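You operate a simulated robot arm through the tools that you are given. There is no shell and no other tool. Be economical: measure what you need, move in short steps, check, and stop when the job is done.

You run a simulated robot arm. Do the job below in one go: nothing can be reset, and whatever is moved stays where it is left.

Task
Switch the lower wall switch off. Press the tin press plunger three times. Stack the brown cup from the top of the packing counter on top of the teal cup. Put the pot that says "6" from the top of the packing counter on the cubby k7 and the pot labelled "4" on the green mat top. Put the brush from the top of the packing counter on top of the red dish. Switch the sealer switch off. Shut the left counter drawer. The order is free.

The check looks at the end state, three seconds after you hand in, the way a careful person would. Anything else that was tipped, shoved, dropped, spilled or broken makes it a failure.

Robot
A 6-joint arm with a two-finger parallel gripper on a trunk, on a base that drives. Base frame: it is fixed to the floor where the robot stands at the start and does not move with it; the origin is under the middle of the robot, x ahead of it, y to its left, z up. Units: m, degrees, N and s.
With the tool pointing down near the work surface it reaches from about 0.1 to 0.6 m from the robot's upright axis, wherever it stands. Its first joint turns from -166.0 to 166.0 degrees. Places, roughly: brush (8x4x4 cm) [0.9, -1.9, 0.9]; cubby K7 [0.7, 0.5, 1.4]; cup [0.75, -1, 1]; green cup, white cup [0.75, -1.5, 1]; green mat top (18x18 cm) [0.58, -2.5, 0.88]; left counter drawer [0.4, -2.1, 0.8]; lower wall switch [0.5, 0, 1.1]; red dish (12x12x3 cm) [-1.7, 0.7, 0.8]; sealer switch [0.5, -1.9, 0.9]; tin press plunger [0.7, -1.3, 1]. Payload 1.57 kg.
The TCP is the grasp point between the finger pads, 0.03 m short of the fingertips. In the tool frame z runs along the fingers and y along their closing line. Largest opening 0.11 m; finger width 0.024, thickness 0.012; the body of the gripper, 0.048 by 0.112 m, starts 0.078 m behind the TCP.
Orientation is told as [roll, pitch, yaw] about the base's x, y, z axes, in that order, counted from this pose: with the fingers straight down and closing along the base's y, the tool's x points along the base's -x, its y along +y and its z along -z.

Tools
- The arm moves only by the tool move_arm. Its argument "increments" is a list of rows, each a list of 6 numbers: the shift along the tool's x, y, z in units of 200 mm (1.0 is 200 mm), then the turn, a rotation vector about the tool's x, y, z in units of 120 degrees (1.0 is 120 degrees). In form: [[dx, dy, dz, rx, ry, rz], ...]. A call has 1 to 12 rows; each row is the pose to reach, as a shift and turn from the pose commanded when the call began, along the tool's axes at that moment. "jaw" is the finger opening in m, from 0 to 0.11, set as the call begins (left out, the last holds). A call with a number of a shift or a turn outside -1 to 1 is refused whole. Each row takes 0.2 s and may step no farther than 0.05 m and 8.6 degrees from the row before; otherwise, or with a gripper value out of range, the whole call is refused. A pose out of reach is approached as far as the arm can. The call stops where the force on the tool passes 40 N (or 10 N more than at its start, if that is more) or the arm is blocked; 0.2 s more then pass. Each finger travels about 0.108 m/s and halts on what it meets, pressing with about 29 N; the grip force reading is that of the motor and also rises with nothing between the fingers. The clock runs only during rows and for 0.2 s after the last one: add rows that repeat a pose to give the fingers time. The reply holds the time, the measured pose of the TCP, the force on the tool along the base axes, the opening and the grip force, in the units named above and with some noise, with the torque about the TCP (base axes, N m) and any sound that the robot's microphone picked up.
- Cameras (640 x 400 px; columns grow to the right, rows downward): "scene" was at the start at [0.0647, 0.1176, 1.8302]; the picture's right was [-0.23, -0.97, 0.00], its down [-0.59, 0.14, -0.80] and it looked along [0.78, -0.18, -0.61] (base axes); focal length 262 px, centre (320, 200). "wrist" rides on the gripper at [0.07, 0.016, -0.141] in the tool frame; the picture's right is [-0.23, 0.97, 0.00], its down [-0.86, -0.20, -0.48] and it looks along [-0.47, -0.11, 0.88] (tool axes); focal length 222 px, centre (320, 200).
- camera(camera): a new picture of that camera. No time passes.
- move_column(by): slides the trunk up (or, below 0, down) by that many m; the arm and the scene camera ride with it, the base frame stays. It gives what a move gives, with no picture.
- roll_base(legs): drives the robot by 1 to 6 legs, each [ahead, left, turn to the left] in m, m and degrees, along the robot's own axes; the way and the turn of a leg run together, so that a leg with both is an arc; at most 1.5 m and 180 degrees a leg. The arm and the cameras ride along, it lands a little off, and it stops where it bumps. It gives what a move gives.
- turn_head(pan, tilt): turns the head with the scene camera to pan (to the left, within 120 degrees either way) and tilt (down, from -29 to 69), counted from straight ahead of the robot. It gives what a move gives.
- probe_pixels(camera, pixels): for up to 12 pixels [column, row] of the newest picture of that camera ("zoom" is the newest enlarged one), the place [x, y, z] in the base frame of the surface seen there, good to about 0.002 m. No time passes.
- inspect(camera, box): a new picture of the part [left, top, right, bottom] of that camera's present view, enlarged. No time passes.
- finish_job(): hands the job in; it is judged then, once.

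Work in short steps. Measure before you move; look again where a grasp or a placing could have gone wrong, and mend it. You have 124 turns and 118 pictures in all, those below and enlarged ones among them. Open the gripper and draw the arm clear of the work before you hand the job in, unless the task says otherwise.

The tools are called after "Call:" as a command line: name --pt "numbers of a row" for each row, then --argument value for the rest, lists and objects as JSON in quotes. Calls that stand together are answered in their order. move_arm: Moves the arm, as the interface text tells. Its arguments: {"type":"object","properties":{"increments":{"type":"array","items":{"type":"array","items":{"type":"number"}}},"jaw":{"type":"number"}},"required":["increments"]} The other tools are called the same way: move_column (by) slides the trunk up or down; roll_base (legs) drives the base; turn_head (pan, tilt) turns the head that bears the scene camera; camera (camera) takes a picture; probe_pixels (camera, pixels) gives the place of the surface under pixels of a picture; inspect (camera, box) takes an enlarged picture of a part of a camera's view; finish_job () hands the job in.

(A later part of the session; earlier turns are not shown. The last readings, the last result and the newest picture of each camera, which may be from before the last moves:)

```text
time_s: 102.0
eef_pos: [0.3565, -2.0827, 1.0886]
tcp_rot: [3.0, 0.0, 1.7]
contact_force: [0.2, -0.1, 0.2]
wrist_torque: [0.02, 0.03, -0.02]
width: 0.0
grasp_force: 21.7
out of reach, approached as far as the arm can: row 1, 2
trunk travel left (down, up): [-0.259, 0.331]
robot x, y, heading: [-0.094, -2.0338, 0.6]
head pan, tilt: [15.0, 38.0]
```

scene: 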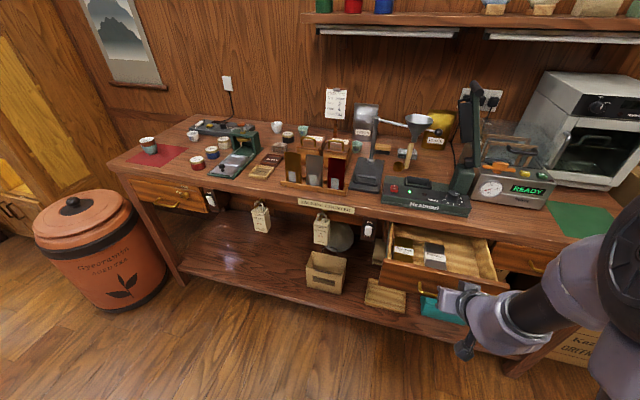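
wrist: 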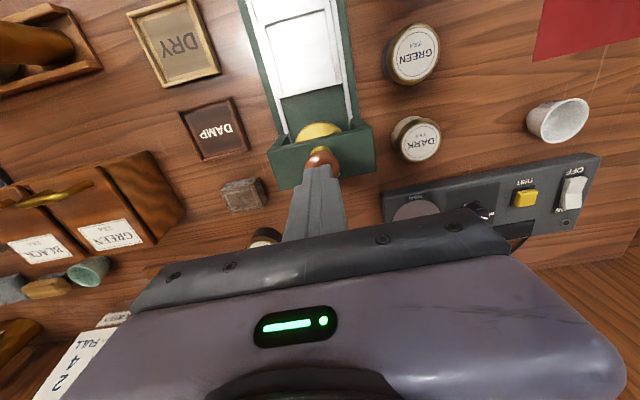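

Small roll/yaw remain; I correct them and move over the near (O) edge of the rocker.

Call:
move_arm --pt "-0.15 0.15 0 0.012 0 0.007" --pt "-0.3 0.3 0 0.025 0 0.014" --pt "-0.45 0.45 0 0.025 0 0.014" --pt "-0.6 0.6 0 0.025 0 0.014" --pt "-0.7 0.75 0.1 0.025 0 0.014" --pt "-0.74 0.8 0.3 0.025 0 0.014"

Call:
camera --camera "wrist"

Call:
inspect --camera "scene" --box '[320, 170, 480, 290]'

```text
time_s: 103.4
eef_pos: [0.5003, -1.9135, 1.0381]
tcp_rot: [0.1, 0.1, 0.1]
contact_force: [0.6, -0.6, -0.1]
wrist_torque: [-0.01, 0.0, -0.01]
width: 0.0
grasp_force: 21.5
trunk travel left (down, up): [-0.259, 0.331]
robot x, y, heading: [-0.0948, -2.0336, 0.5]
head pan, tilt: [15.0, 38.0]
```

```text
52 pictures are left
```

wrist: 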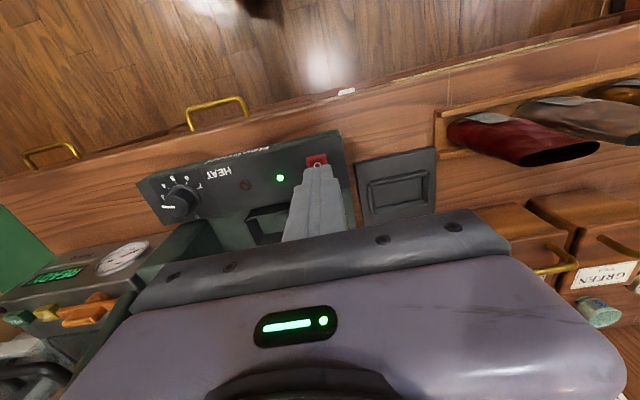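

```text
3.33 times, centred on (400, 230) of scene
```

zoom: 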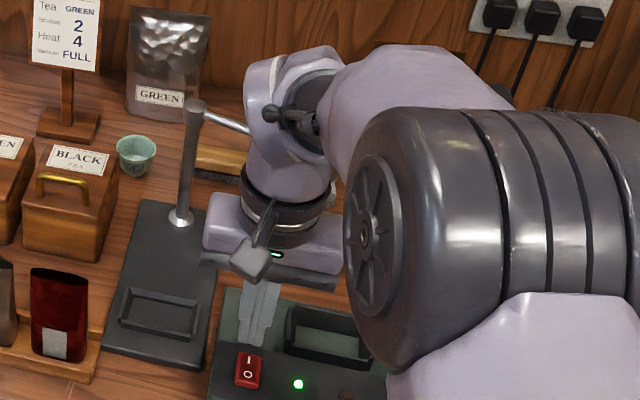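

I shift to (0.507,-1.923) and press down in small steps.

Call:
move_arm --pt "-0.035 -0.0475 0.2 0 0 0" --pt "-0.035 -0.0475 0.33 0 0 0" --pt "-0.035 -0.0475 0.36 0 0 0" --pt "-0.035 -0.0475 0.38 0 0 0" --pt "-0.035 -0.0475 0.4 0 0 0" --pt "-0.035 -0.0475 0.42 0 0 0" --pt "-0.035 -0.0475 0.435 0 0 0"

Call:
move_arm --pt "0 0 -0.2 0 0 0" --pt "0 0 -0.4 0 0 0" --pt "0.2 0 -0.5 0 0 0" --pt "0.4 0 -0.5 0 0 0"

Call:
inspect --camera "scene" --box '[330, 200, 450, 320]'

```text
time_s: 104.9
eef_pos: [0.5054, -1.9221, 0.9581]
tcp_rot: [0.2, -0.6, 0.0]
contact_force: [-13.3, -3.1, 23.6]
wrist_torque: [-0.05, 0.11, -0.26]
width: 0.0002
grasp_force: 22.0
trunk travel left (down, up): [-0.259, 0.331]
robot x, y, heading: [-0.0941, -2.0353, 0.2]
head pan, tilt: [15.0, 38.0]
stopped in row 7: the force on the tool passed its limit at 45 N (the readings are from after the stop); the commanded pose is now the measured one
```

```text
time_s: 105.9
eef_pos: [0.4278, -1.9239, 1.0568]
tcp_rot: [0.1, -0.3, 0.1]
contact_force: [0.9, -0.2, -0.8]
wrist_torque: [-0.04, 0.04, -0.02]
width: 0.0001
grasp_force: 21.0
trunk travel left (down, up): [-0.259, 0.331]
robot x, y, heading: [-0.0945, -2.0382, 0.7]
head pan, tilt: [15.0, 38.0]
```

```text
3.33 times, centred on (390, 260) of scene
```

zoom: 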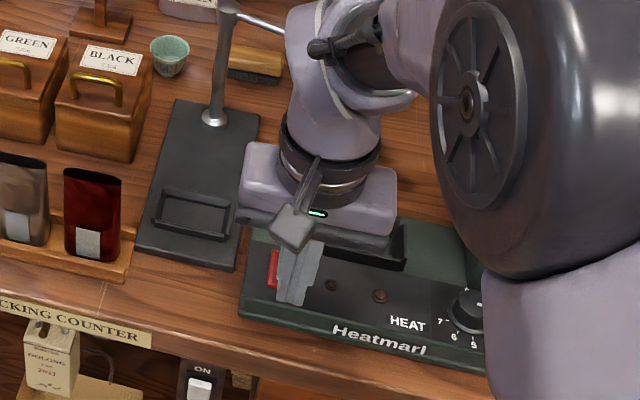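

The sealer LED is dark now. Next I study geometry around pot "4": caddy, lever stand, brush; I raise the trunk and shift left slightly so the arm doesn't block.

Call:
probe_pixels --camera "zoom" --pixels '[[152, 50], [188, 50], [170, 38], [170, 62], [130, 62], [110, 80], [62, 80], [128, 45], [95, 85], [225, 8], [215, 115], [270, 30]]'

Call:
move_column --by 0.2

Call:
roll_base --legs '[[0, 0.25, 0]]'

Call:
turn_head --pan 5 --tilt 45

Call:
camera --camera "scene"

```text
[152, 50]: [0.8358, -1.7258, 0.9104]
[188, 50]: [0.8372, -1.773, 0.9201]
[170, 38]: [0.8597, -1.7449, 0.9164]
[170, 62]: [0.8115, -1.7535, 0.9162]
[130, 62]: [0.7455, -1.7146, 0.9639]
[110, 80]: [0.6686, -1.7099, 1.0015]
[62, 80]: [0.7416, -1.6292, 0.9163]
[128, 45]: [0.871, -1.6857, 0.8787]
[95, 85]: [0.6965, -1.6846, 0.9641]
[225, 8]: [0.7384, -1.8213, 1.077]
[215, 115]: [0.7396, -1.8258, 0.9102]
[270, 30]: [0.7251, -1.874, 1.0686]
```

```text
time_s: 108.1
eef_pos: [0.4285, -1.9242, 1.2547]
tcp_rot: [0.0, -0.2, 0.2]
contact_force: [0.4, 0.8, 0.1]
wrist_torque: [0.02, 0.0, 0.01]
width: 0.0002
grasp_force: 21.6
trunk travel left (down, up): [-0.459, 0.131]
robot x, y, heading: [-0.0957, -2.0369, 0.6]
head pan, tilt: [15.0, 38.0]
```

```text
time_s: 109.9
eef_pos: [0.4273, -1.6763, 1.2554]
tcp_rot: [0.1, -0.3, 0.0]
contact_force: [-0.3, 0.6, 0.4]
wrist_torque: [-0.04, -0.02, -0.02]
width: 0.0
grasp_force: 20.9
trunk travel left (down, up): [-0.459, 0.131]
robot x, y, heading: [-0.0938, -1.7855, 0.5]
head pan, tilt: [15.0, 38.0]
```

```text
time_s: 110.6
eef_pos: [0.4269, -1.6762, 1.2553]
tcp_rot: [0.1, -0.3, 0.0]
contact_force: [0.1, 0.6, 0.5]
wrist_torque: [0.0, -0.02, -0.04]
width: 0.0
grasp_force: 21.4
trunk travel left (down, up): [-0.459, 0.131]
robot x, y, heading: [-0.0944, -1.7882, 0.6]
head pan, tilt: [5.0, 45.0]
```

```text
49 pictures are left
```

scene: 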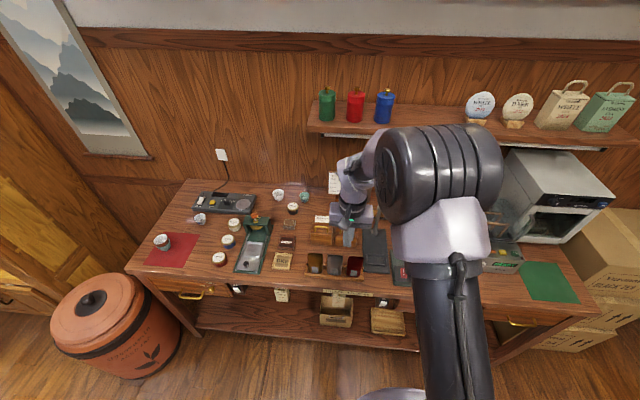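

Pot "4" rim centre ≈ (0.838,-1.749). I check the base's front extent and the lower shelf front to see how close I can drive, plus pot "6" and caddy positions.

Call:
probe_pixels --camera "scene" --pixels '[[395, 393], [340, 340], [340, 330], [300, 342], [303, 192], [304, 197], [545, 285]]'

Call:
inspect --camera "scene" --box '[265, 175, 345, 240]'

```text
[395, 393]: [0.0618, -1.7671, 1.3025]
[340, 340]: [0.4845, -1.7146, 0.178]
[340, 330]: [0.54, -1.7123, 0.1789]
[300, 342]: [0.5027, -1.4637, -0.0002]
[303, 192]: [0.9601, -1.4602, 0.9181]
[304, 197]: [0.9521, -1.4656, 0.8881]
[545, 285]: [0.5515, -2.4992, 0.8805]
```

```text
6.15 times, centred on (305, 208) of scene
```

zoom: 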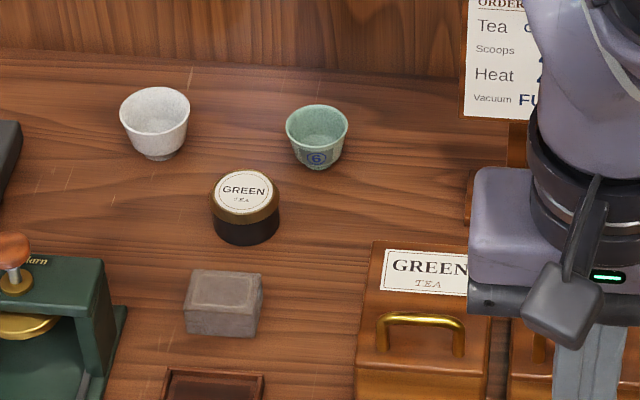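

I probe pot "6" rim, the GREEN caddy and tin.

Call:
probe_pixels --camera "zoom" --pixels '[[287, 127], [346, 127], [316, 106], [316, 146], [316, 125], [375, 255], [460, 255], [425, 315], [245, 190], [275, 215], [214, 210], [245, 215]]'

Call:
roll_base --legs '[[0.2, 0.0, 0]]'

```text
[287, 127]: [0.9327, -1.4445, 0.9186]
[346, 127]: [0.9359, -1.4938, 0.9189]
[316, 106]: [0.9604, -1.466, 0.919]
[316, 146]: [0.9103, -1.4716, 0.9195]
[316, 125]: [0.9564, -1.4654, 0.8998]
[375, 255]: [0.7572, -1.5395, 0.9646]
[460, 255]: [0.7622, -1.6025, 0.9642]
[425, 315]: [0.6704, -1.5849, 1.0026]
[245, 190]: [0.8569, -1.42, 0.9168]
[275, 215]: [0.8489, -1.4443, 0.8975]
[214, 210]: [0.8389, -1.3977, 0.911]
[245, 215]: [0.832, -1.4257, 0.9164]
```

```text
time_s: 112.2
eef_pos: [0.6242, -1.6764, 1.2541]
tcp_rot: [0.0, -0.2, -0.1]
contact_force: [0.4, -0.7, -0.9]
wrist_torque: [0.03, -0.01, -0.04]
width: 0.0
grasp_force: 21.3
trunk travel left (down, up): [-0.459, 0.131]
robot x, y, heading: [0.0985, -1.7867, 0.3]
head pan, tilt: [5.0, 45.0]
```

I tilt to -35°, and extend over pot "4" at safe height to test the reach.

Call:
move_arm --pt "-0.2 -0.07 0 0 -0.06 0" --pt "-0.4 -0.14 0 0 -0.12 0" --pt "-0.6 -0.21 0 0 -0.18 0" --pt "-0.8 -0.28 0 0 -0.24 0" --pt "-1.0 -0.365 0 0 -0.29 0" --jaw 0.075

Call:
move_column --by -0.2

Call:
camera --camera "wrist"

```text
time_s: 113.4
eef_pos: [0.8268, -1.7501, 1.2566]
tcp_rot: [0.2, -35.3, -0.2]
contact_force: [-1.1, 0.5, -0.4]
wrist_torque: [0.04, -0.01, -0.01]
width: 0.0747
grasp_force: 0.0
trunk travel left (down, up): [-0.459, 0.131]
robot x, y, heading: [0.1047, -1.7889, 0.1]
head pan, tilt: [5.0, 45.0]
```

```text
time_s: 115.6
eef_pos: [0.8242, -1.7473, 1.0564]
tcp_rot: [0.2, -35.2, -0.3]
contact_force: [0.0, -1.0, -1.1]
wrist_torque: [0.02, 0.01, -0.03]
width: 0.0749
grasp_force: 0.0
trunk travel left (down, up): [-0.259, 0.331]
robot x, y, heading: [0.1018, -1.7895, 0.3]
head pan, tilt: [5.0, 45.0]
```

```text
47 pictures are left
```

wrist: 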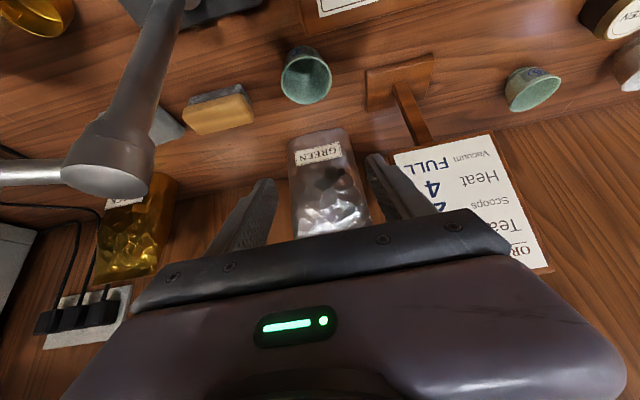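

Reach is fine. The lever post (y -1.82) is close to the hand's right side, so I reduce tilt to about -20° to stay in front of... behind it; first probing pot "4" in this view.

Call:
probe_pixels --camera "wrist" --pixels '[[282, 78], [330, 76], [305, 102], [300, 58], [100, 170], [130, 110], [72, 150], [130, 150], [250, 95], [185, 120], [215, 95]]'

Call:
move_arm --pt "-0.01 -0.005 -0.01 0 0.06 0" --pt "-0.04 -0.005 0.02 0 0.125 0"

```text
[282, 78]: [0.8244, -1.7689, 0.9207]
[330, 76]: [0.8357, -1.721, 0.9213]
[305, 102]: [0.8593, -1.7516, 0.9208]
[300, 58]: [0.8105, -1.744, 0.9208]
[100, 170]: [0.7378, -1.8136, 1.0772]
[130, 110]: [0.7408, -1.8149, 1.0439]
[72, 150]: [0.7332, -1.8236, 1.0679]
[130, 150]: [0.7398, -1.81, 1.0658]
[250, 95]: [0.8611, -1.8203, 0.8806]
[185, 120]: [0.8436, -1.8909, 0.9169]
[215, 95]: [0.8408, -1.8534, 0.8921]
```

```text
time_s: 116.2
eef_pos: [0.834, -1.7486, 1.0562]
tcp_rot: [0.0, -20.1, -0.1]
contact_force: [-0.1, 0.7, 0.4]
wrist_torque: [0.02, 0.01, 0.01]
width: 0.075
grasp_force: 0.0
trunk travel left (down, up): [-0.259, 0.331]
robot x, y, heading: [0.1017, -1.7893, 0.4]
head pan, tilt: [5.0, 45.0]
```

Pot "4" centre (0.835,-1.7465). -20° is reachable; I lower by the trunk for the grasp height 0.925.

Call:
move_column --by -0.1

Call:
move_arm --pt "0.02 0.008 0.04 0 0 0" --pt "0.04 0.008 0.1 0 0 0" --pt "0.053 0.008 0.145 0 0 0"

Call:
camera --camera "wrist"

```text
time_s: 117.5
eef_pos: [0.8341, -1.7497, 0.9584]
tcp_rot: [0.1, -20.2, -0.1]
contact_force: [0.6, -0.7, -0.1]
wrist_torque: [0.04, -0.01, 0.0]
width: 0.0749
grasp_force: 0.1
trunk travel left (down, up): [-0.159, 0.431]
robot x, y, heading: [0.1015, -1.7864, 0.2]
head pan, tilt: [5.0, 45.0]
```

```text
time_s: 118.3
eef_pos: [0.8341, -1.746, 0.9281]
tcp_rot: [0.2, -20.0, -0.1]
contact_force: [0.4, -0.1, 0.3]
wrist_torque: [-0.03, 0.02, 0.02]
width: 0.0752
grasp_force: 0.1
trunk travel left (down, up): [-0.159, 0.431]
robot x, y, heading: [0.1007, -1.7895, 0.3]
head pan, tilt: [5.0, 45.0]
```

```text
46 pictures are left
```

wrist: 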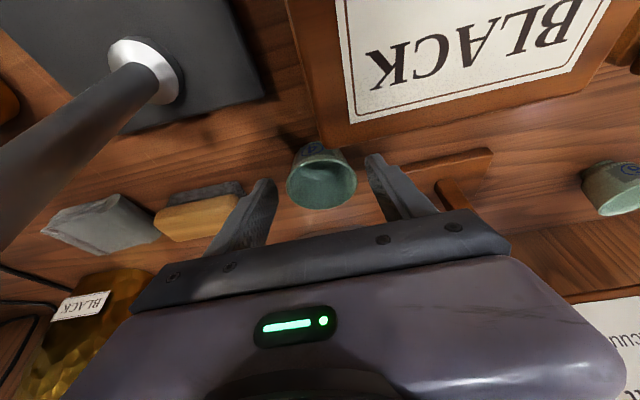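

The pot is between the fingers. I close fully and lift with the trunk.

Call:
move_arm --pt "0 0 0 0 0 0" --pt "0 0 0 0 0 0" --pt "0 0 0 0 0 0" --pt "0 0 0 0 0 0" --jaw 0

Call:
move_column --by 0.25

Call:
camera --camera "wrist"

```text
time_s: 119.3
eef_pos: [0.8351, -1.7475, 0.9272]
tcp_rot: [0.1, -20.2, 0.0]
contact_force: [-0.2, -0.1, 0.9]
wrist_torque: [-0.03, -0.01, 0.02]
width: 0.0493
grasp_force: 29.2
trunk travel left (down, up): [-0.159, 0.431]
robot x, y, heading: [0.1003, -1.7861, 0.4]
head pan, tilt: [5.0, 45.0]
```

```text
time_s: 121.9
eef_pos: [0.834, -1.7483, 1.1766]
tcp_rot: [0.0, -20.1, -0.2]
contact_force: [0.2, 0.2, 0.0]
wrist_torque: [-0.03, -0.03, 0.03]
width: 0.049
grasp_force: 29.6
trunk travel left (down, up): [-0.409, 0.181]
robot x, y, heading: [0.102, -1.7845, 0.5]
head pan, tilt: [5.0, 45.0]
```

```text
45 pictures are left
```

wrist: 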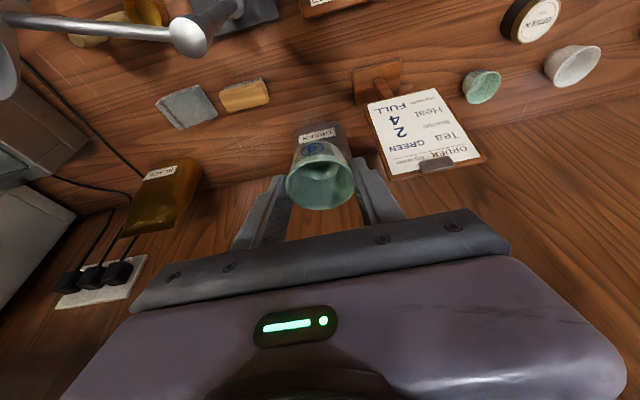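

Pot "4" is held. I retract, back off, drive right to the green mat and look.

Call:
move_arm --pt "0.2 0 -0.07 0 0 0" --pt "0.4 0 -0.14 0 0 0" --pt "0.6 0 -0.21 0 0 0" --pt "0.8 0 -0.28 0 0 0"

Call:
roll_base --legs '[[-0.25, 0, 0], [0, -0.72, 0]]'

Call:
turn_head --pan 10 --tilt 45

Call:
camera --camera "scene"

```text
time_s: 122.9
eef_pos: [0.663, -1.7485, 1.176]
tcp_rot: [0.1, -20.2, -0.1]
contact_force: [-0.5, 0.2, -0.4]
wrist_torque: [0.01, -0.05, 0.01]
width: 0.0494
grasp_force: 28.7
trunk travel left (down, up): [-0.409, 0.181]
robot x, y, heading: [0.1016, -1.7873, 0.4]
head pan, tilt: [5.0, 45.0]
```

```text
time_s: 128.2
eef_pos: [0.4215, -2.4704, 1.1744]
tcp_rot: [0.2, -20.1, 0.1]
contact_force: [-0.2, -0.5, -0.4]
wrist_torque: [0.0, -0.03, -0.03]
width: 0.0491
grasp_force: 28.8
trunk travel left (down, up): [-0.409, 0.181]
robot x, y, heading: [-0.1443, -2.5104, 0.5]
head pan, tilt: [5.0, 45.0]
```

```text
time_s: 128.9
eef_pos: [0.4216, -2.4692, 1.175]
tcp_rot: [0.2, -20.3, 0.1]
contact_force: [1.1, 0.3, -0.4]
wrist_torque: [0.02, -0.01, 0.04]
width: 0.049
grasp_force: 29.0
trunk travel left (down, up): [-0.409, 0.181]
robot x, y, heading: [-0.1433, -2.5095, 0.5]
head pan, tilt: [10.0, 45.0]
```

```text
44 pictures are left
```

scene: 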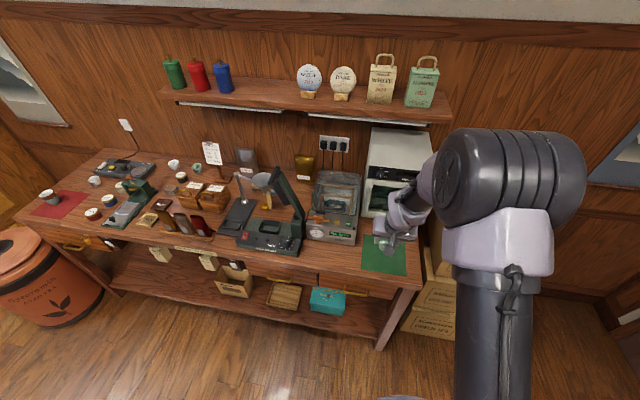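

Call:
probe_pixels --camera "scene" --pixels '[[363, 268], [406, 276], [365, 237], [385, 262], [404, 247], [370, 200], [355, 235]]'

Call:
inspect --camera "scene" --box '[350, 180, 430, 290]'

```text
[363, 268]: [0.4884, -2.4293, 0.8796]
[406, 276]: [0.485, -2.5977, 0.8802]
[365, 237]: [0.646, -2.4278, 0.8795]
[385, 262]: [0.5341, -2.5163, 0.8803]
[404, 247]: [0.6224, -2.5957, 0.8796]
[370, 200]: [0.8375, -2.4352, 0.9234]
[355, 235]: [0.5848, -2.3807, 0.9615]
```

```text
3.64 times, centred on (390, 235) of scene
```

zoom: 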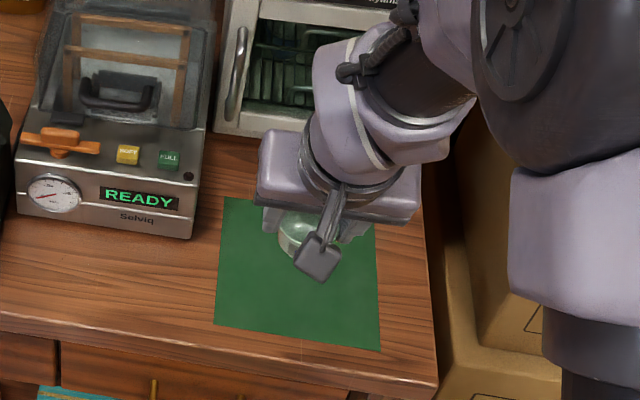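

Mat spans x 0.485–0.665, y -2.43…-2.60. I move over (0.562,-2.513) and lower by trunk to just above.

Call:
move_arm --pt "-0.2 -0.07 0.07 0 0 0" --pt "-0.4 -0.14 0.145 0 0 0" --pt "-0.6 -0.2 0.218 0 0 0" --pt "-0.658 -0.22 0.239 0 0 0"

Call:
move_column --by -0.235

Call:
inspect --camera "scene" --box '[330, 130, 450, 290]'

```text
time_s: 129.9
eef_pos: [0.5613, -2.5136, 1.1756]
tcp_rot: [0.1, -20.2, 0.0]
contact_force: [0.1, 0.1, 0.1]
wrist_torque: [0.0, 0.02, 0.01]
width: 0.0489
grasp_force: 28.5
trunk travel left (down, up): [-0.409, 0.181]
robot x, y, heading: [-0.1434, -2.5091, 0.5]
head pan, tilt: [10.0, 45.0]
```

```text
time_s: 132.4
eef_pos: [0.5617, -2.5129, 0.939]
tcp_rot: [0.1, -20.2, 0.1]
contact_force: [-0.6, -0.6, -0.1]
wrist_torque: [-0.01, 0.01, -0.02]
width: 0.049
grasp_force: 28.4
trunk travel left (down, up): [-0.174, 0.416]
robot x, y, heading: [-0.1399, -2.5059, 0.3]
head pan, tilt: [10.0, 45.0]
```

```text
2.50 times, centred on (390, 210) of scene
```

zoom: 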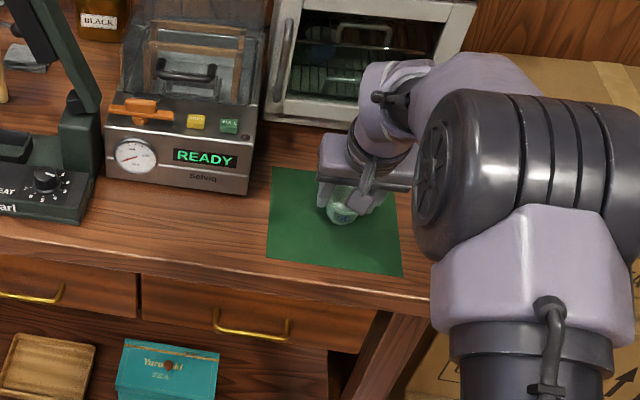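

I lower the last centimetre gently, then release and rise vertically.

Call:
move_arm --pt "0.009 0 0.023 0 0 0" --pt "0.014 0 0.038 0 0 0" --pt "0.017 0 0.047 0 0 0" --pt "0.019 0 0.052 0 0 0"

Call:
move_arm --pt "0 0 0 0 0 0" --pt "0 0 0 0 0 0" --pt "0 0 0 0 0 0" --jaw 0.08

Call:
move_column --by 0.3

Call:
inspect --camera "scene" --box '[330, 170, 450, 330]'

```text
time_s: 133.4
eef_pos: [0.5615, -2.5136, 0.9286]
tcp_rot: [0.1, -20.1, 0.1]
contact_force: [0.1, -0.8, 0.3]
wrist_torque: [-0.01, -0.02, -0.02]
width: 0.0491
grasp_force: 29.0
trunk travel left (down, up): [-0.174, 0.416]
robot x, y, heading: [-0.1391, -2.5097, 0.6]
head pan, tilt: [10.0, 45.0]
```

```text
time_s: 134.2
eef_pos: [0.5613, -2.514, 0.929]
tcp_rot: [0.1, -20.1, 0.1]
contact_force: [0.5, 0.4, -0.7]
wrist_torque: [0.0, 0.0, 0.01]
width: 0.0801
grasp_force: 0.1
trunk travel left (down, up): [-0.174, 0.416]
robot x, y, heading: [-0.1427, -2.5098, 0.4]
head pan, tilt: [10.0, 45.0]
```

```text
time_s: 137.2
eef_pos: [0.561, -2.5136, 1.2289]
tcp_rot: [0.0, -20.2, 0.1]
contact_force: [-0.2, 0.8, -0.5]
wrist_torque: [0.0, 0.03, 0.03]
width: 0.0802
grasp_force: 0.1
trunk travel left (down, up): [-0.474, 0.116]
robot x, y, heading: [-0.142, -2.5138, 0.7]
head pan, tilt: [10.0, 45.0]
```

```text
2.50 times, centred on (390, 250) of scene
```

zoom: 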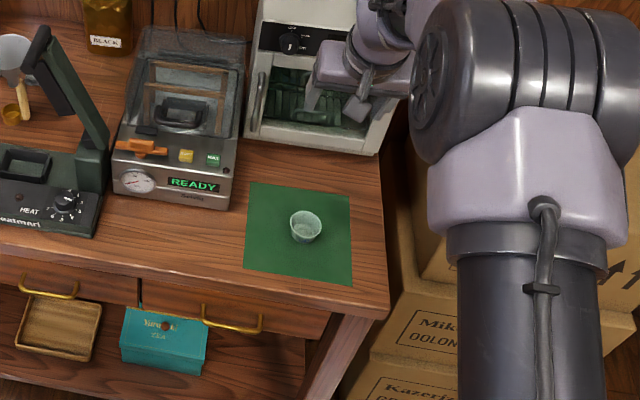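

Pot "4" stands on the green mat. Next the brush: I retract, drive left to y ≈ -1.85, close in, and take a look.

Call:
move_arm --pt "0.2 0 -0.07 0 0 0" --pt "0.4 0 -0.14 0 0 0" --pt "0.6 0 -0.21 0 0 0" --pt "0.8 0 -0.28 0 0 0" --jaw 0.11

Call:
roll_base --legs '[[0, 0.63, 0], [0.24, 0, 0]]'

Call:
camera --camera "wrist"

Call:
turn_head --pan -5 --tilt 48

Call:
camera --camera "scene"

```text
time_s: 138.2
eef_pos: [0.3891, -2.5146, 1.2262]
tcp_rot: [0.1, -20.1, 0.2]
contact_force: [-1.1, 0.2, 0.0]
wrist_torque: [-0.04, -0.04, -0.01]
width: 0.11
grasp_force: 0.1
trunk travel left (down, up): [-0.474, 0.116]
robot x, y, heading: [-0.1415, -2.5119, 0.4]
head pan, tilt: [10.0, 45.0]
```

```text
time_s: 143.1
eef_pos: [0.6253, -1.8806, 1.2258]
tcp_rot: [0.1, -20.0, -0.1]
contact_force: [-0.6, 0.1, -0.4]
wrist_torque: [0.03, 0.01, -0.02]
width: 0.1101
grasp_force: 0.0
trunk travel left (down, up): [-0.474, 0.116]
robot x, y, heading: [0.0907, -1.8777, 0.4]
head pan, tilt: [10.0, 45.0]
```

```text
40 pictures are left
```

wrist: 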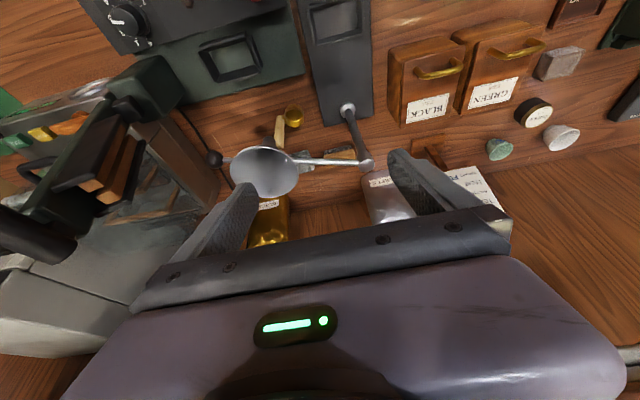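

```text
time_s: 143.9
eef_pos: [0.6245, -1.8812, 1.2264]
tcp_rot: [0.0, -20.1, 0.0]
contact_force: [-0.6, -0.5, -0.5]
wrist_torque: [0.0, 0.02, 0.03]
width: 0.11
grasp_force: 0.0
trunk travel left (down, up): [-0.474, 0.116]
robot x, y, heading: [0.0934, -1.8744, 0.4]
head pan, tilt: [-5.0, 48.0]
```

```text
39 pictures are left
```

scene: 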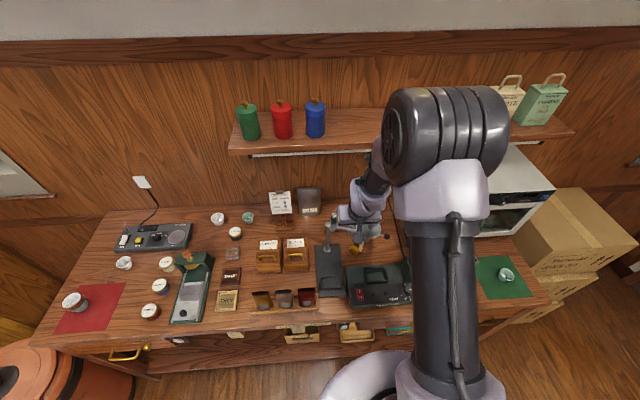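

I zoom on the wrist view around the brush, funnel arm and towel.

Call:
inspect --camera "wrist" --box '[200, 90, 400, 220]'

Call:
probe_pixels --camera "zoom" --pixels '[[400, 210], [500, 195], [450, 190], [490, 210], [430, 220], [205, 260], [100, 220], [520, 235], [310, 225], [60, 225], [255, 130], [340, 215]]'

```text
3.08 times, centred on (300, 155) of wrist
```

zoom: 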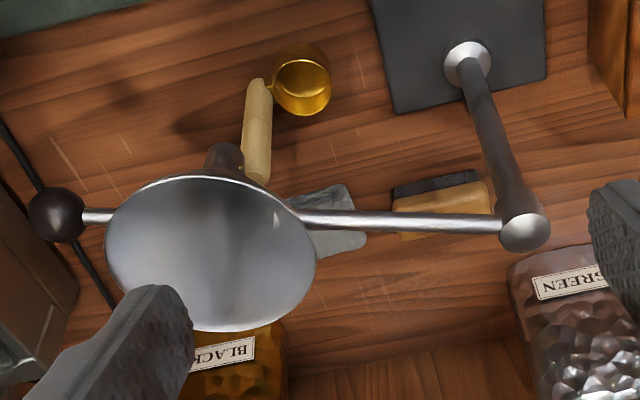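

```text
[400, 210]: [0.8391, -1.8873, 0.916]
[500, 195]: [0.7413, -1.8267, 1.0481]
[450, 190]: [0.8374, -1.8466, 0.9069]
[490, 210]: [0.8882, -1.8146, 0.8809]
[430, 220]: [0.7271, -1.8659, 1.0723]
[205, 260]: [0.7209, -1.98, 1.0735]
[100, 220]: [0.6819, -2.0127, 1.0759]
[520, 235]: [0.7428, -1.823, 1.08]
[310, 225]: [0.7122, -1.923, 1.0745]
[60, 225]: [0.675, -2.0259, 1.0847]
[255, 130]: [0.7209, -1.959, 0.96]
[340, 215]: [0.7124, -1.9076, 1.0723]
```

The funnel arm crosses at z 1.07 in front of the brush, where the wrist camera would hit; I flip the tool 180° about its axis so the camera sits on the far side.

Call:
move_arm --pt "0 0 0 0 0 0.07" --pt "0 0 0 0 0 0.14" --pt "0 0 0 0 0 0.21" --pt "0 0 0 0 0 0.28" --pt "0 0 0 0 0 0.35" --pt "0 0 0 0 0 0.42" --pt "0 0 0 0 0 0.49" --pt "0 0 0 0 0 0.56" --pt "0 0 0 0 0 0.63" --pt "0 0 0 0 0 0.7" --pt "0 0 0 0 0 0.75"

Call:
move_arm --pt "0 0 0 0 0 0.07" --pt "0 0 0 0 0 0.14" --pt "0 0 0 0 0 0.21" --pt "0 0 0 0 0 0.28" --pt "0 0 0 0 0 0.35" --pt "0 0 0 0 0 0.42" --pt "0 0 0 0 0 0.49" --pt "0 0 0 0 0 0.56" --pt "0 0 0 0 0 0.63" --pt "0 0 0 0 0 0.7" --pt "0 0 0 0 0 0.75"

Call:
camera --camera "wrist"

```text
time_s: 146.3
eef_pos: [0.6256, -1.8805, 1.2259]
tcp_rot: [20.2, 0.0, -90.0]
contact_force: [-0.1, 0.6, -0.3]
wrist_torque: [0.03, -0.02, 0.02]
width: 0.1098
grasp_force: 0.0
trunk travel left (down, up): [-0.474, 0.116]
robot x, y, heading: [0.0906, -1.8756, 0.2]
head pan, tilt: [-5.0, 48.0]
```

```text
time_s: 148.7
eef_pos: [0.6267, -1.8809, 1.226]
tcp_rot: [-0.4, 20.2, 179.9]
contact_force: [-0.4, 0.0, 0.3]
wrist_torque: [-0.03, 0.03, 0.04]
width: 0.1102
grasp_force: 0.1
trunk travel left (down, up): [-0.474, 0.116]
robot x, y, heading: [0.094, -1.8726, 0.2]
head pan, tilt: [-5.0, 48.0]
```

```text
37 pictures are left
```

wrist: 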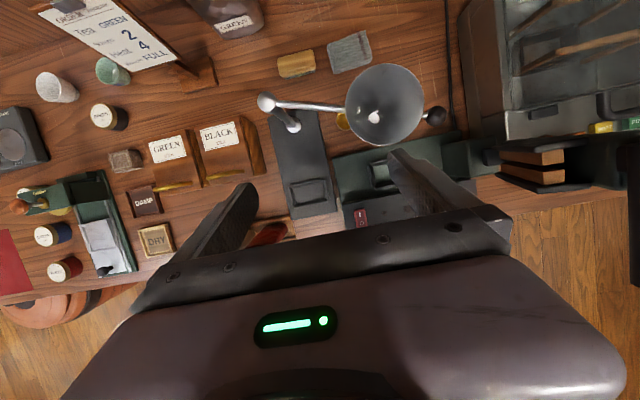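

Flipped; the brush shows at (296,64) and towel at (348,52). I zoom and probe the brush's corners.

Call:
inspect --camera "wrist" --box '[250, 20, 400, 120]'

Call:
probe_pixels --camera "zoom" --pixels '[[120, 155], [270, 125], [140, 235], [280, 205], [200, 185], [125, 165], [265, 130], [145, 228], [275, 200], [335, 115], [350, 210], [200, 230]]'

```text
4.00 times, centred on (325, 70) of wrist
```

zoom: 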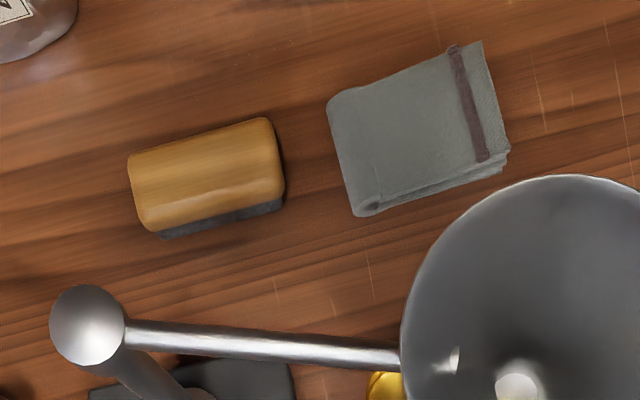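

```text
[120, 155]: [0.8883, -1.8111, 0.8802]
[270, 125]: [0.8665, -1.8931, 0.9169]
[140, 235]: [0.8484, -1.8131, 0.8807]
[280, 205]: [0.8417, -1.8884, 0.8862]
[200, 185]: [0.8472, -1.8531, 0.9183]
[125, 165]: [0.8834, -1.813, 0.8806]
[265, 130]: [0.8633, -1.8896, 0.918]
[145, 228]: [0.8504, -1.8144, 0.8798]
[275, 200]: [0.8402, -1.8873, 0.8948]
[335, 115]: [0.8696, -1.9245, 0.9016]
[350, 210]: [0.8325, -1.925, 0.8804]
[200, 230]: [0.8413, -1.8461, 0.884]
```

Brush top spans x 0.832–0.867, y -1.82…-1.893, top z 0.918. I move above it at safe height.

Call:
move_arm --pt "0.2 -0.03 0.073 0 0 0" --pt "0.4 -0.06 0.146 0 0 0" --pt "0.6 -0.09 0.218 0 0 0" --pt "0.8 -0.12 0.291 0 0 0" --pt "0.94 -0.12 0.342 0 0 0" --jaw 0.1

Call:
move_column --by -0.25

Call:
camera --camera "wrist"

```text
time_s: 149.9
eef_pos: [0.8271, -1.8583, 1.2258]
tcp_rot: [-0.1, 20.1, 180.0]
contact_force: [0.9, 0.9, 1.1]
wrist_torque: [-0.01, 0.03, 0.02]
width: 0.1002
grasp_force: 0.0
trunk travel left (down, up): [-0.474, 0.116]
robot x, y, heading: [0.0911, -1.8751, 0.5]
head pan, tilt: [-5.0, 48.0]
```

```text
time_s: 150.4
eef_pos: [0.8297, -1.859, 1.2241]
tcp_rot: [0.1, 21.2, -179.7]
contact_force: [-3.0, -0.4, 9.0]
wrist_torque: [-0.28, -0.69, -0.12]
width: 0.1001
grasp_force: 0.0
trunk travel left (down, up): [-0.462, 0.128]
robot x, y, heading: [0.0922, -1.8765, 0.5]
head pan, tilt: [-5.0, 48.0]
stopped: the force on the tool passed its limit at 51 N (the readings are from after the stop); the commanded pose is now the measured one
```

```text
35 pictures are left
```

wrist: 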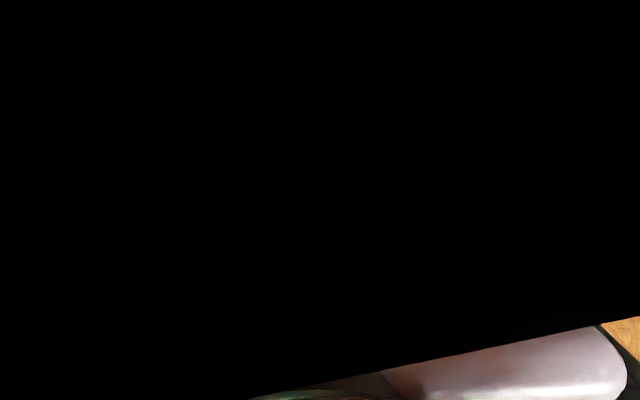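

Something above touched: the wall shelf. I look before moving.

Call:
inspect --camera "scene" --box '[220, 70, 420, 270]'

Call:
probe_pixels --camera "zoom" --pixels '[[50, 265], [300, 260], [200, 215], [90, 190], [190, 180], [300, 170], [420, 180], [400, 260]]'

```text
2.00 times, centred on (320, 170) of scene
```

zoom: 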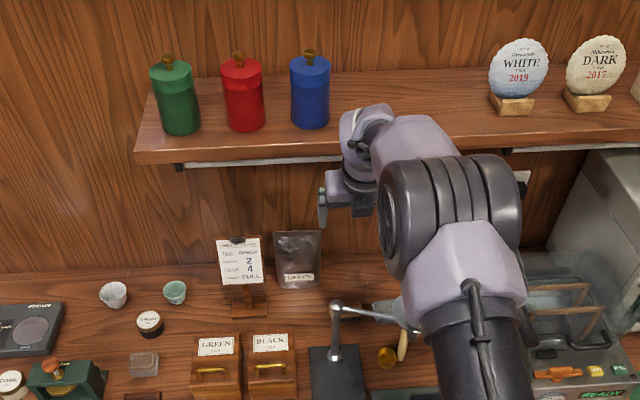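

```text
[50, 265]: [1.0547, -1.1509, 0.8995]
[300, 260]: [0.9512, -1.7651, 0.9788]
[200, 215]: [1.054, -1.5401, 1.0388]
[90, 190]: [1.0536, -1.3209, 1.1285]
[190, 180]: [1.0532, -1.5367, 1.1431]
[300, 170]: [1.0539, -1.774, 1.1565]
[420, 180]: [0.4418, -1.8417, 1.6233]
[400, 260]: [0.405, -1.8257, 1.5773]
```

The canisters on the shelf are undisturbed. I raise slightly and withdraw toward the robot.

Call:
move_column --by 0.03

Call:
move_arm --pt "-0.2 0 -0.073 0 0 0" --pt "-0.4 0 -0.146 0 0 0" --pt "-0.6 0 -0.218 0 0 0" --pt "-0.7 0 -0.255 0 0 0"

Call:
inspect --camera "scene" --box '[220, 70, 420, 270]'

Call:
probe_pixels --camera "zoom" --pixels '[[200, 157], [200, 135], [200, 150], [330, 140], [180, 125], [310, 115], [330, 120]]'

```text
time_s: 151.2
eef_pos: [0.8318, -1.8582, 1.2523]
tcp_rot: [0.0, 21.1, -179.9]
contact_force: [0.2, 0.6, -0.6]
wrist_torque: [0.0, -0.01, 0.02]
width: 0.0999
grasp_force: 0.1
trunk travel left (down, up): [-0.492, 0.098]
robot x, y, heading: [0.0946, -1.8772, 0.6]
head pan, tilt: [-5.0, 48.0]
```

```text
time_s: 152.2
eef_pos: [0.6805, -1.8663, 1.2493]
tcp_rot: [-0.8, 21.2, -179.7]
contact_force: [0.0, -0.3, 0.3]
wrist_torque: [0.03, 0.01, 0.0]
width: 0.1002
grasp_force: 0.0
out of reach, approached as far as the arm can: row 2, 3, 4
trunk travel left (down, up): [-0.492, 0.098]
robot x, y, heading: [0.0906, -1.8779, 0.5]
head pan, tilt: [-5.0, 48.0]
```

```text
2.00 times, centred on (320, 170) of scene
```

zoom: 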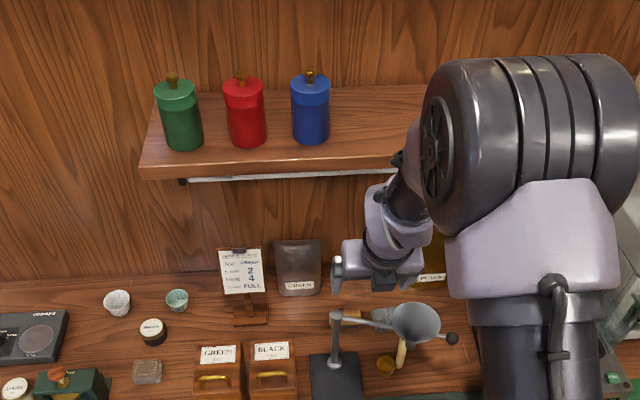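

```text
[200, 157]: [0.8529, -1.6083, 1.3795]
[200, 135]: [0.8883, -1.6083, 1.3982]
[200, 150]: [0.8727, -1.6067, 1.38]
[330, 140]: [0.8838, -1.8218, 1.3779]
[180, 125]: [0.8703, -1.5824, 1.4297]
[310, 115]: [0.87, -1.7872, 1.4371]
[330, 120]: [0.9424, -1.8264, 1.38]
```

Shelf front edge is x 0.853, z ~1.35–1.38. I must pass below it and above the funnel arm: TCP z 1.125. Lower first, then extend.

Call:
move_column --by -0.125

Call:
move_arm --pt "0.2 -0.01 0.073 0 0 0" --pt "0.4 -0.02 0.146 0 0 0" --pt "0.6 -0.03 0.218 0 0 0" --pt "0.77 -0.045 0.28 0 0 0"

```text
time_s: 153.4
eef_pos: [0.6813, -1.8664, 1.1359]
tcp_rot: [-1.0, 21.4, -179.7]
contact_force: [-11.7, -0.6, 16.9]
wrist_torque: [-1.0, 0.39, -0.68]
width: 0.1002
grasp_force: 0.0
trunk travel left (down, up): [-0.376, 0.214]
robot x, y, heading: [0.0925, -1.8739, 0.3]
head pan, tilt: [-5.0, 48.0]
stopped: the force on the tool passed its limit at 49 N (the readings are from after the stop); the commanded pose is now the measured one
```

```text
time_s: 154.4
eef_pos: [0.8465, -1.856, 1.1399]
tcp_rot: [-0.9, 21.3, -179.6]
contact_force: [0.7, 0.0, 0.8]
wrist_torque: [0.0, -0.02, 0.01]
width: 0.1
grasp_force: 0.1
trunk travel left (down, up): [-0.376, 0.214]
robot x, y, heading: [0.094, -1.874, 0.5]
head pan, tilt: [-5.0, 48.0]
```

A finger touched the funnel rim while lowering. I check funnel, stand and brush.

Call:
inspect --camera "scene" --box '[290, 180, 420, 300]'

Call:
camera --camera "wrist"

```text
3.33 times, centred on (355, 240) of scene
```

zoom: 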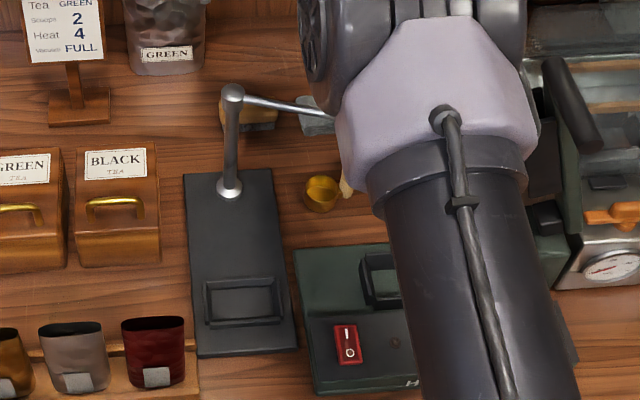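

```text
31 pictures are left
```

wrist: 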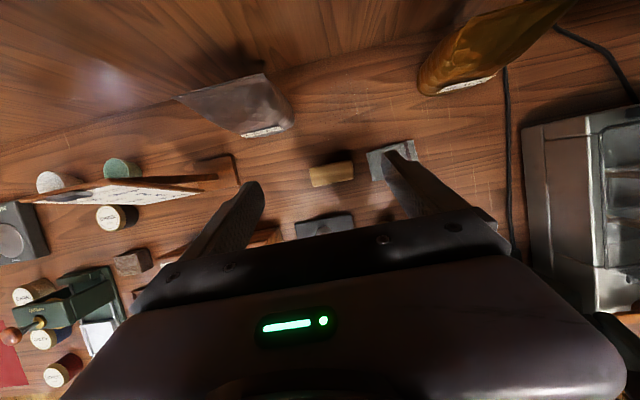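

Stand looks intact. I lower partway, then reduce tilt to ~10° to give the wrist more room from the funnel rod.

Call:
move_column --by -0.1

Call:
move_arm --pt "0 0 0 0 -0.045 0" --pt "0 0 0 0.008 -0.09 0"

```text
time_s: 155.8
eef_pos: [0.8446, -1.8569, 1.0407]
tcp_rot: [-0.9, 21.3, -179.7]
contact_force: [0.0, 0.2, 0.6]
wrist_torque: [-0.04, -0.02, 0.02]
width: 0.0998
grasp_force: 0.1
trunk travel left (down, up): [-0.276, 0.314]
robot x, y, heading: [0.0929, -1.8751, 0.4]
head pan, tilt: [-5.0, 48.0]
```

```text
time_s: 156.4
eef_pos: [0.8315, -1.8553, 1.0399]
tcp_rot: [-1.7, 10.5, -179.4]
contact_force: [0.3, -0.3, 0.2]
wrist_torque: [0.04, -0.03, -0.01]
width: 0.0999
grasp_force: 0.1
out of reach, approached as far as the arm can: row 2
trunk travel left (down, up): [-0.276, 0.314]
robot x, y, heading: [0.0931, -1.8788, 0.6]
head pan, tilt: [-5.0, 48.0]
```

Reach is 13 mm short; I nudge the base forward 1.7 cm (still within an earlier safe distance), then lower 8 cm.

Call:
roll_base --legs '[[0.017, 0, 0]]'

Call:
move_column --by -0.06

Call:
camera --camera "wrist"

```text
time_s: 157.2
eef_pos: [0.8487, -1.8552, 1.0402]
tcp_rot: [-1.9, 10.5, -179.5]
contact_force: [1.0, 0.9, 0.6]
wrist_torque: [-0.01, 0.02, 0.0]
width: 0.1003
grasp_force: 0.0
trunk travel left (down, up): [-0.276, 0.314]
robot x, y, heading: [0.107, -1.877, 0.2]
head pan, tilt: [-5.0, 48.0]
```

```text
time_s: 158.2
eef_pos: [0.8481, -1.8562, 0.9805]
tcp_rot: [-2.0, 10.6, -179.5]
contact_force: [0.2, -0.5, 0.3]
wrist_torque: [0.02, 0.0, 0.06]
width: 0.0998
grasp_force: 0.1
trunk travel left (down, up): [-0.216, 0.374]
robot x, y, heading: [0.1108, -1.8751, 0.6]
head pan, tilt: [-5.0, 48.0]
```

```text
30 pictures are left
```

wrist: 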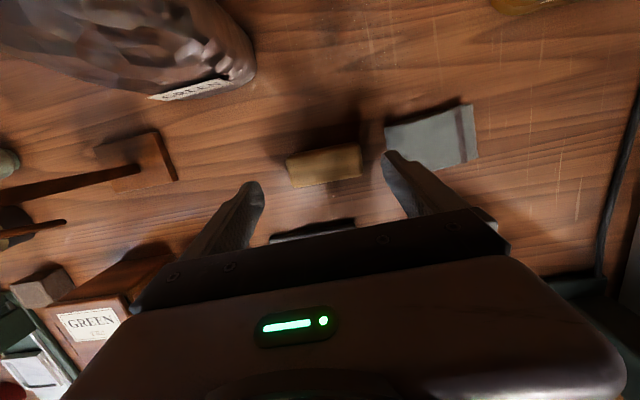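

I probe brush ends and towel corner for final alignment.

Call:
probe_pixels --camera "wrist" --pixels '[[289, 165], [358, 155], [322, 152], [322, 180], [294, 183], [359, 172], [386, 135], [400, 165]]'

```text
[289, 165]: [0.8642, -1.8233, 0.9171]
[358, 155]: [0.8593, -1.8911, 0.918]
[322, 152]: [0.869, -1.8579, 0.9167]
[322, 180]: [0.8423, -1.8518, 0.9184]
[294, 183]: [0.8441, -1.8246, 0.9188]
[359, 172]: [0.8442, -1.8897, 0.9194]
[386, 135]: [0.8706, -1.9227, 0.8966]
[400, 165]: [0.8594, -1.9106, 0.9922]
```

Alignment is good (brush centre y -1.857). I narrow the jaw to 0.094, lower 5.8 cm and grip.

Call:
move_arm --pt "0 0 0 0 0 0" --jaw 0.094

Call:
move_column --by -0.058

Call:
move_arm --pt "0 0 0 0 0 0" --pt "0 0 0 0 0 0" --pt "0 0 0 0 0 0" --jaw 0.03

Call:
move_column --by 0.1

Call:
camera --camera "wrist"

```text
time_s: 158.6
eef_pos: [0.8485, -1.8554, 0.9808]
tcp_rot: [-1.8, 10.6, -179.5]
contact_force: [0.0, -0.4, 0.0]
wrist_torque: [0.03, 0.03, -0.02]
width: 0.094
grasp_force: 0.2
trunk travel left (down, up): [-0.216, 0.374]
robot x, y, heading: [0.1095, -1.8761, 0.3]
head pan, tilt: [-5.0, 48.0]
```

```text
time_s: 159.5
eef_pos: [0.8482, -1.8547, 0.9228]
tcp_rot: [-1.9, 10.5, -179.5]
contact_force: [-0.2, -0.5, -0.6]
wrist_torque: [-0.02, -0.02, 0.0]
width: 0.0939
grasp_force: 0.0
trunk travel left (down, up): [-0.158, 0.432]
robot x, y, heading: [0.1159, -1.8744, 0.4]
head pan, tilt: [-5.0, 48.0]
```

```text
time_s: 160.3
eef_pos: [0.8486, -1.8553, 0.9228]
tcp_rot: [-1.8, 10.7, -179.5]
contact_force: [0.5, -0.2, 2.8]
wrist_torque: [-0.07, -0.03, 0.0]
width: 0.0743
grasp_force: 29.0
trunk travel left (down, up): [-0.158, 0.432]
robot x, y, heading: [0.1107, -1.8757, 0.3]
head pan, tilt: [-5.0, 48.0]
```

```text
time_s: 161.7
eef_pos: [0.8477, -1.8556, 1.0219]
tcp_rot: [-2.0, 10.6, -179.5]
contact_force: [0.2, -0.1, 0.3]
wrist_torque: [-0.02, 0.01, -0.01]
width: 0.0741
grasp_force: 29.4
trunk travel left (down, up): [-0.258, 0.332]
robot x, y, heading: [0.1097, -1.8719, 0.4]
head pan, tilt: [-5.0, 48.0]
```

```text
29 pictures are left
```

wrist: 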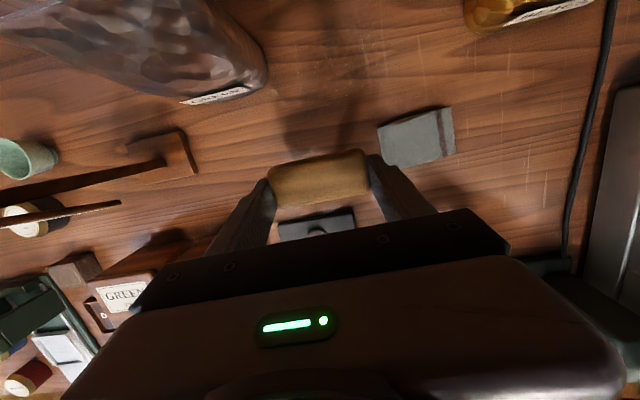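

Brush held. I pull back 5.8 cm (camera leaves from under the shelf edge), then raise, then retract over the funnel rod.

Call:
move_arm --pt "-0.15 0 -0.028 0 0 0" --pt "-0.285 0 -0.053 0 0 0"

Call:
move_column --by 0.17

Call:
move_arm --pt "-0.2 0 -0.037 0 0 0" --pt "-0.4 0 -0.073 0 0 0" --pt "-0.6 0 -0.11 0 0 0" --pt "-0.8 0 -0.147 0 0 0" --pt "-0.98 0 -0.18 0 0 0"

Call:
roll_base --legs '[[-0.35, 0, 0]]'

Call:
turn_head --pan 10 --tilt 38

Call:
camera --camera "scene"

```text
time_s: 162.3
eef_pos: [0.8452, -1.8562, 1.0216]
tcp_rot: [-1.9, 10.4, -179.5]
contact_force: [0.4, 0.0, -1.1]
wrist_torque: [-0.03, -0.02, 0.02]
width: 0.0742
grasp_force: 28.7
out of reach, approached as far as the arm can: row 1, 2
trunk travel left (down, up): [-0.258, 0.332]
robot x, y, heading: [0.1084, -1.8784, 0.4]
head pan, tilt: [-5.0, 48.0]
```

```text
time_s: 164.1
eef_pos: [0.801, -1.8556, 1.0959]
tcp_rot: [-1.7, 1.6, -179.5]
contact_force: [0.0, 0.0, 1.1]
wrist_torque: [-0.03, 0.04, 0.0]
width: 0.074
grasp_force: 29.6
trunk travel left (down, up): [-0.428, 0.162]
robot x, y, heading: [0.11, -1.8734, 0.5]
head pan, tilt: [-5.0, 48.0]
stopped: the arm was blocked; the commanded pose is now the measured one
```

```text
time_s: 165.3
eef_pos: [0.8007, -1.8569, 1.0942]
tcp_rot: [-1.8, 1.5, -179.5]
contact_force: [-0.3, -0.2, -0.8]
wrist_torque: [0.0, 0.0, -0.03]
width: 0.074
grasp_force: 29.0
out of reach, approached as far as the arm can: row 1, 2, 3, 4, 5
trunk travel left (down, up): [-0.428, 0.162]
robot x, y, heading: [0.1094, -1.8738, 0.3]
head pan, tilt: [-5.0, 48.0]
```

```text
time_s: 166.4
eef_pos: [0.7532, -1.8552, 1.1008]
tcp_rot: [-1.7, 2.7, -179.4]
contact_force: [-0.7, 0.9, -0.4]
wrist_torque: [0.12, 0.01, -0.03]
width: 0.0765
grasp_force: 25.9
trunk travel left (down, up): [-0.428, 0.162]
robot x, y, heading: [0.0554, -1.8758, 0.2]
head pan, tilt: [-5.0, 48.0]
stopped in leg 1: the force on the tool passed its limit at 107 N (the readings are from after the stop); the commanded pose is now the measured one
```

```text
time_s: 167.2
eef_pos: [0.754, -1.8547, 1.0988]
tcp_rot: [-1.9, 2.6, -179.3]
contact_force: [0.1, 1.3, -0.9]
wrist_torque: [0.06, 0.07, -0.05]
width: 0.0761
grasp_force: 26.1
trunk travel left (down, up): [-0.428, 0.162]
robot x, y, heading: [0.0578, -1.875, 0.4]
head pan, tilt: [10.0, 38.0]
```

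```text
28 pictures are left
```

scene: 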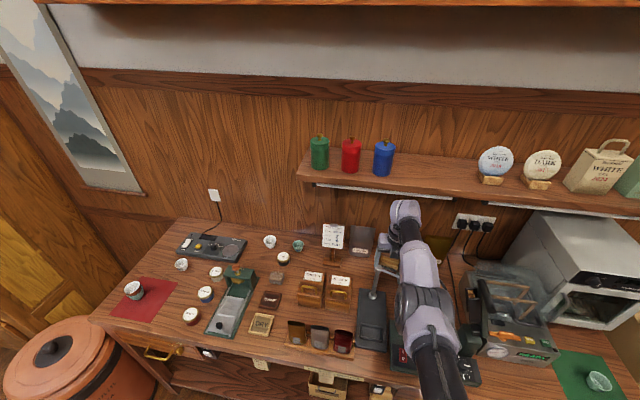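

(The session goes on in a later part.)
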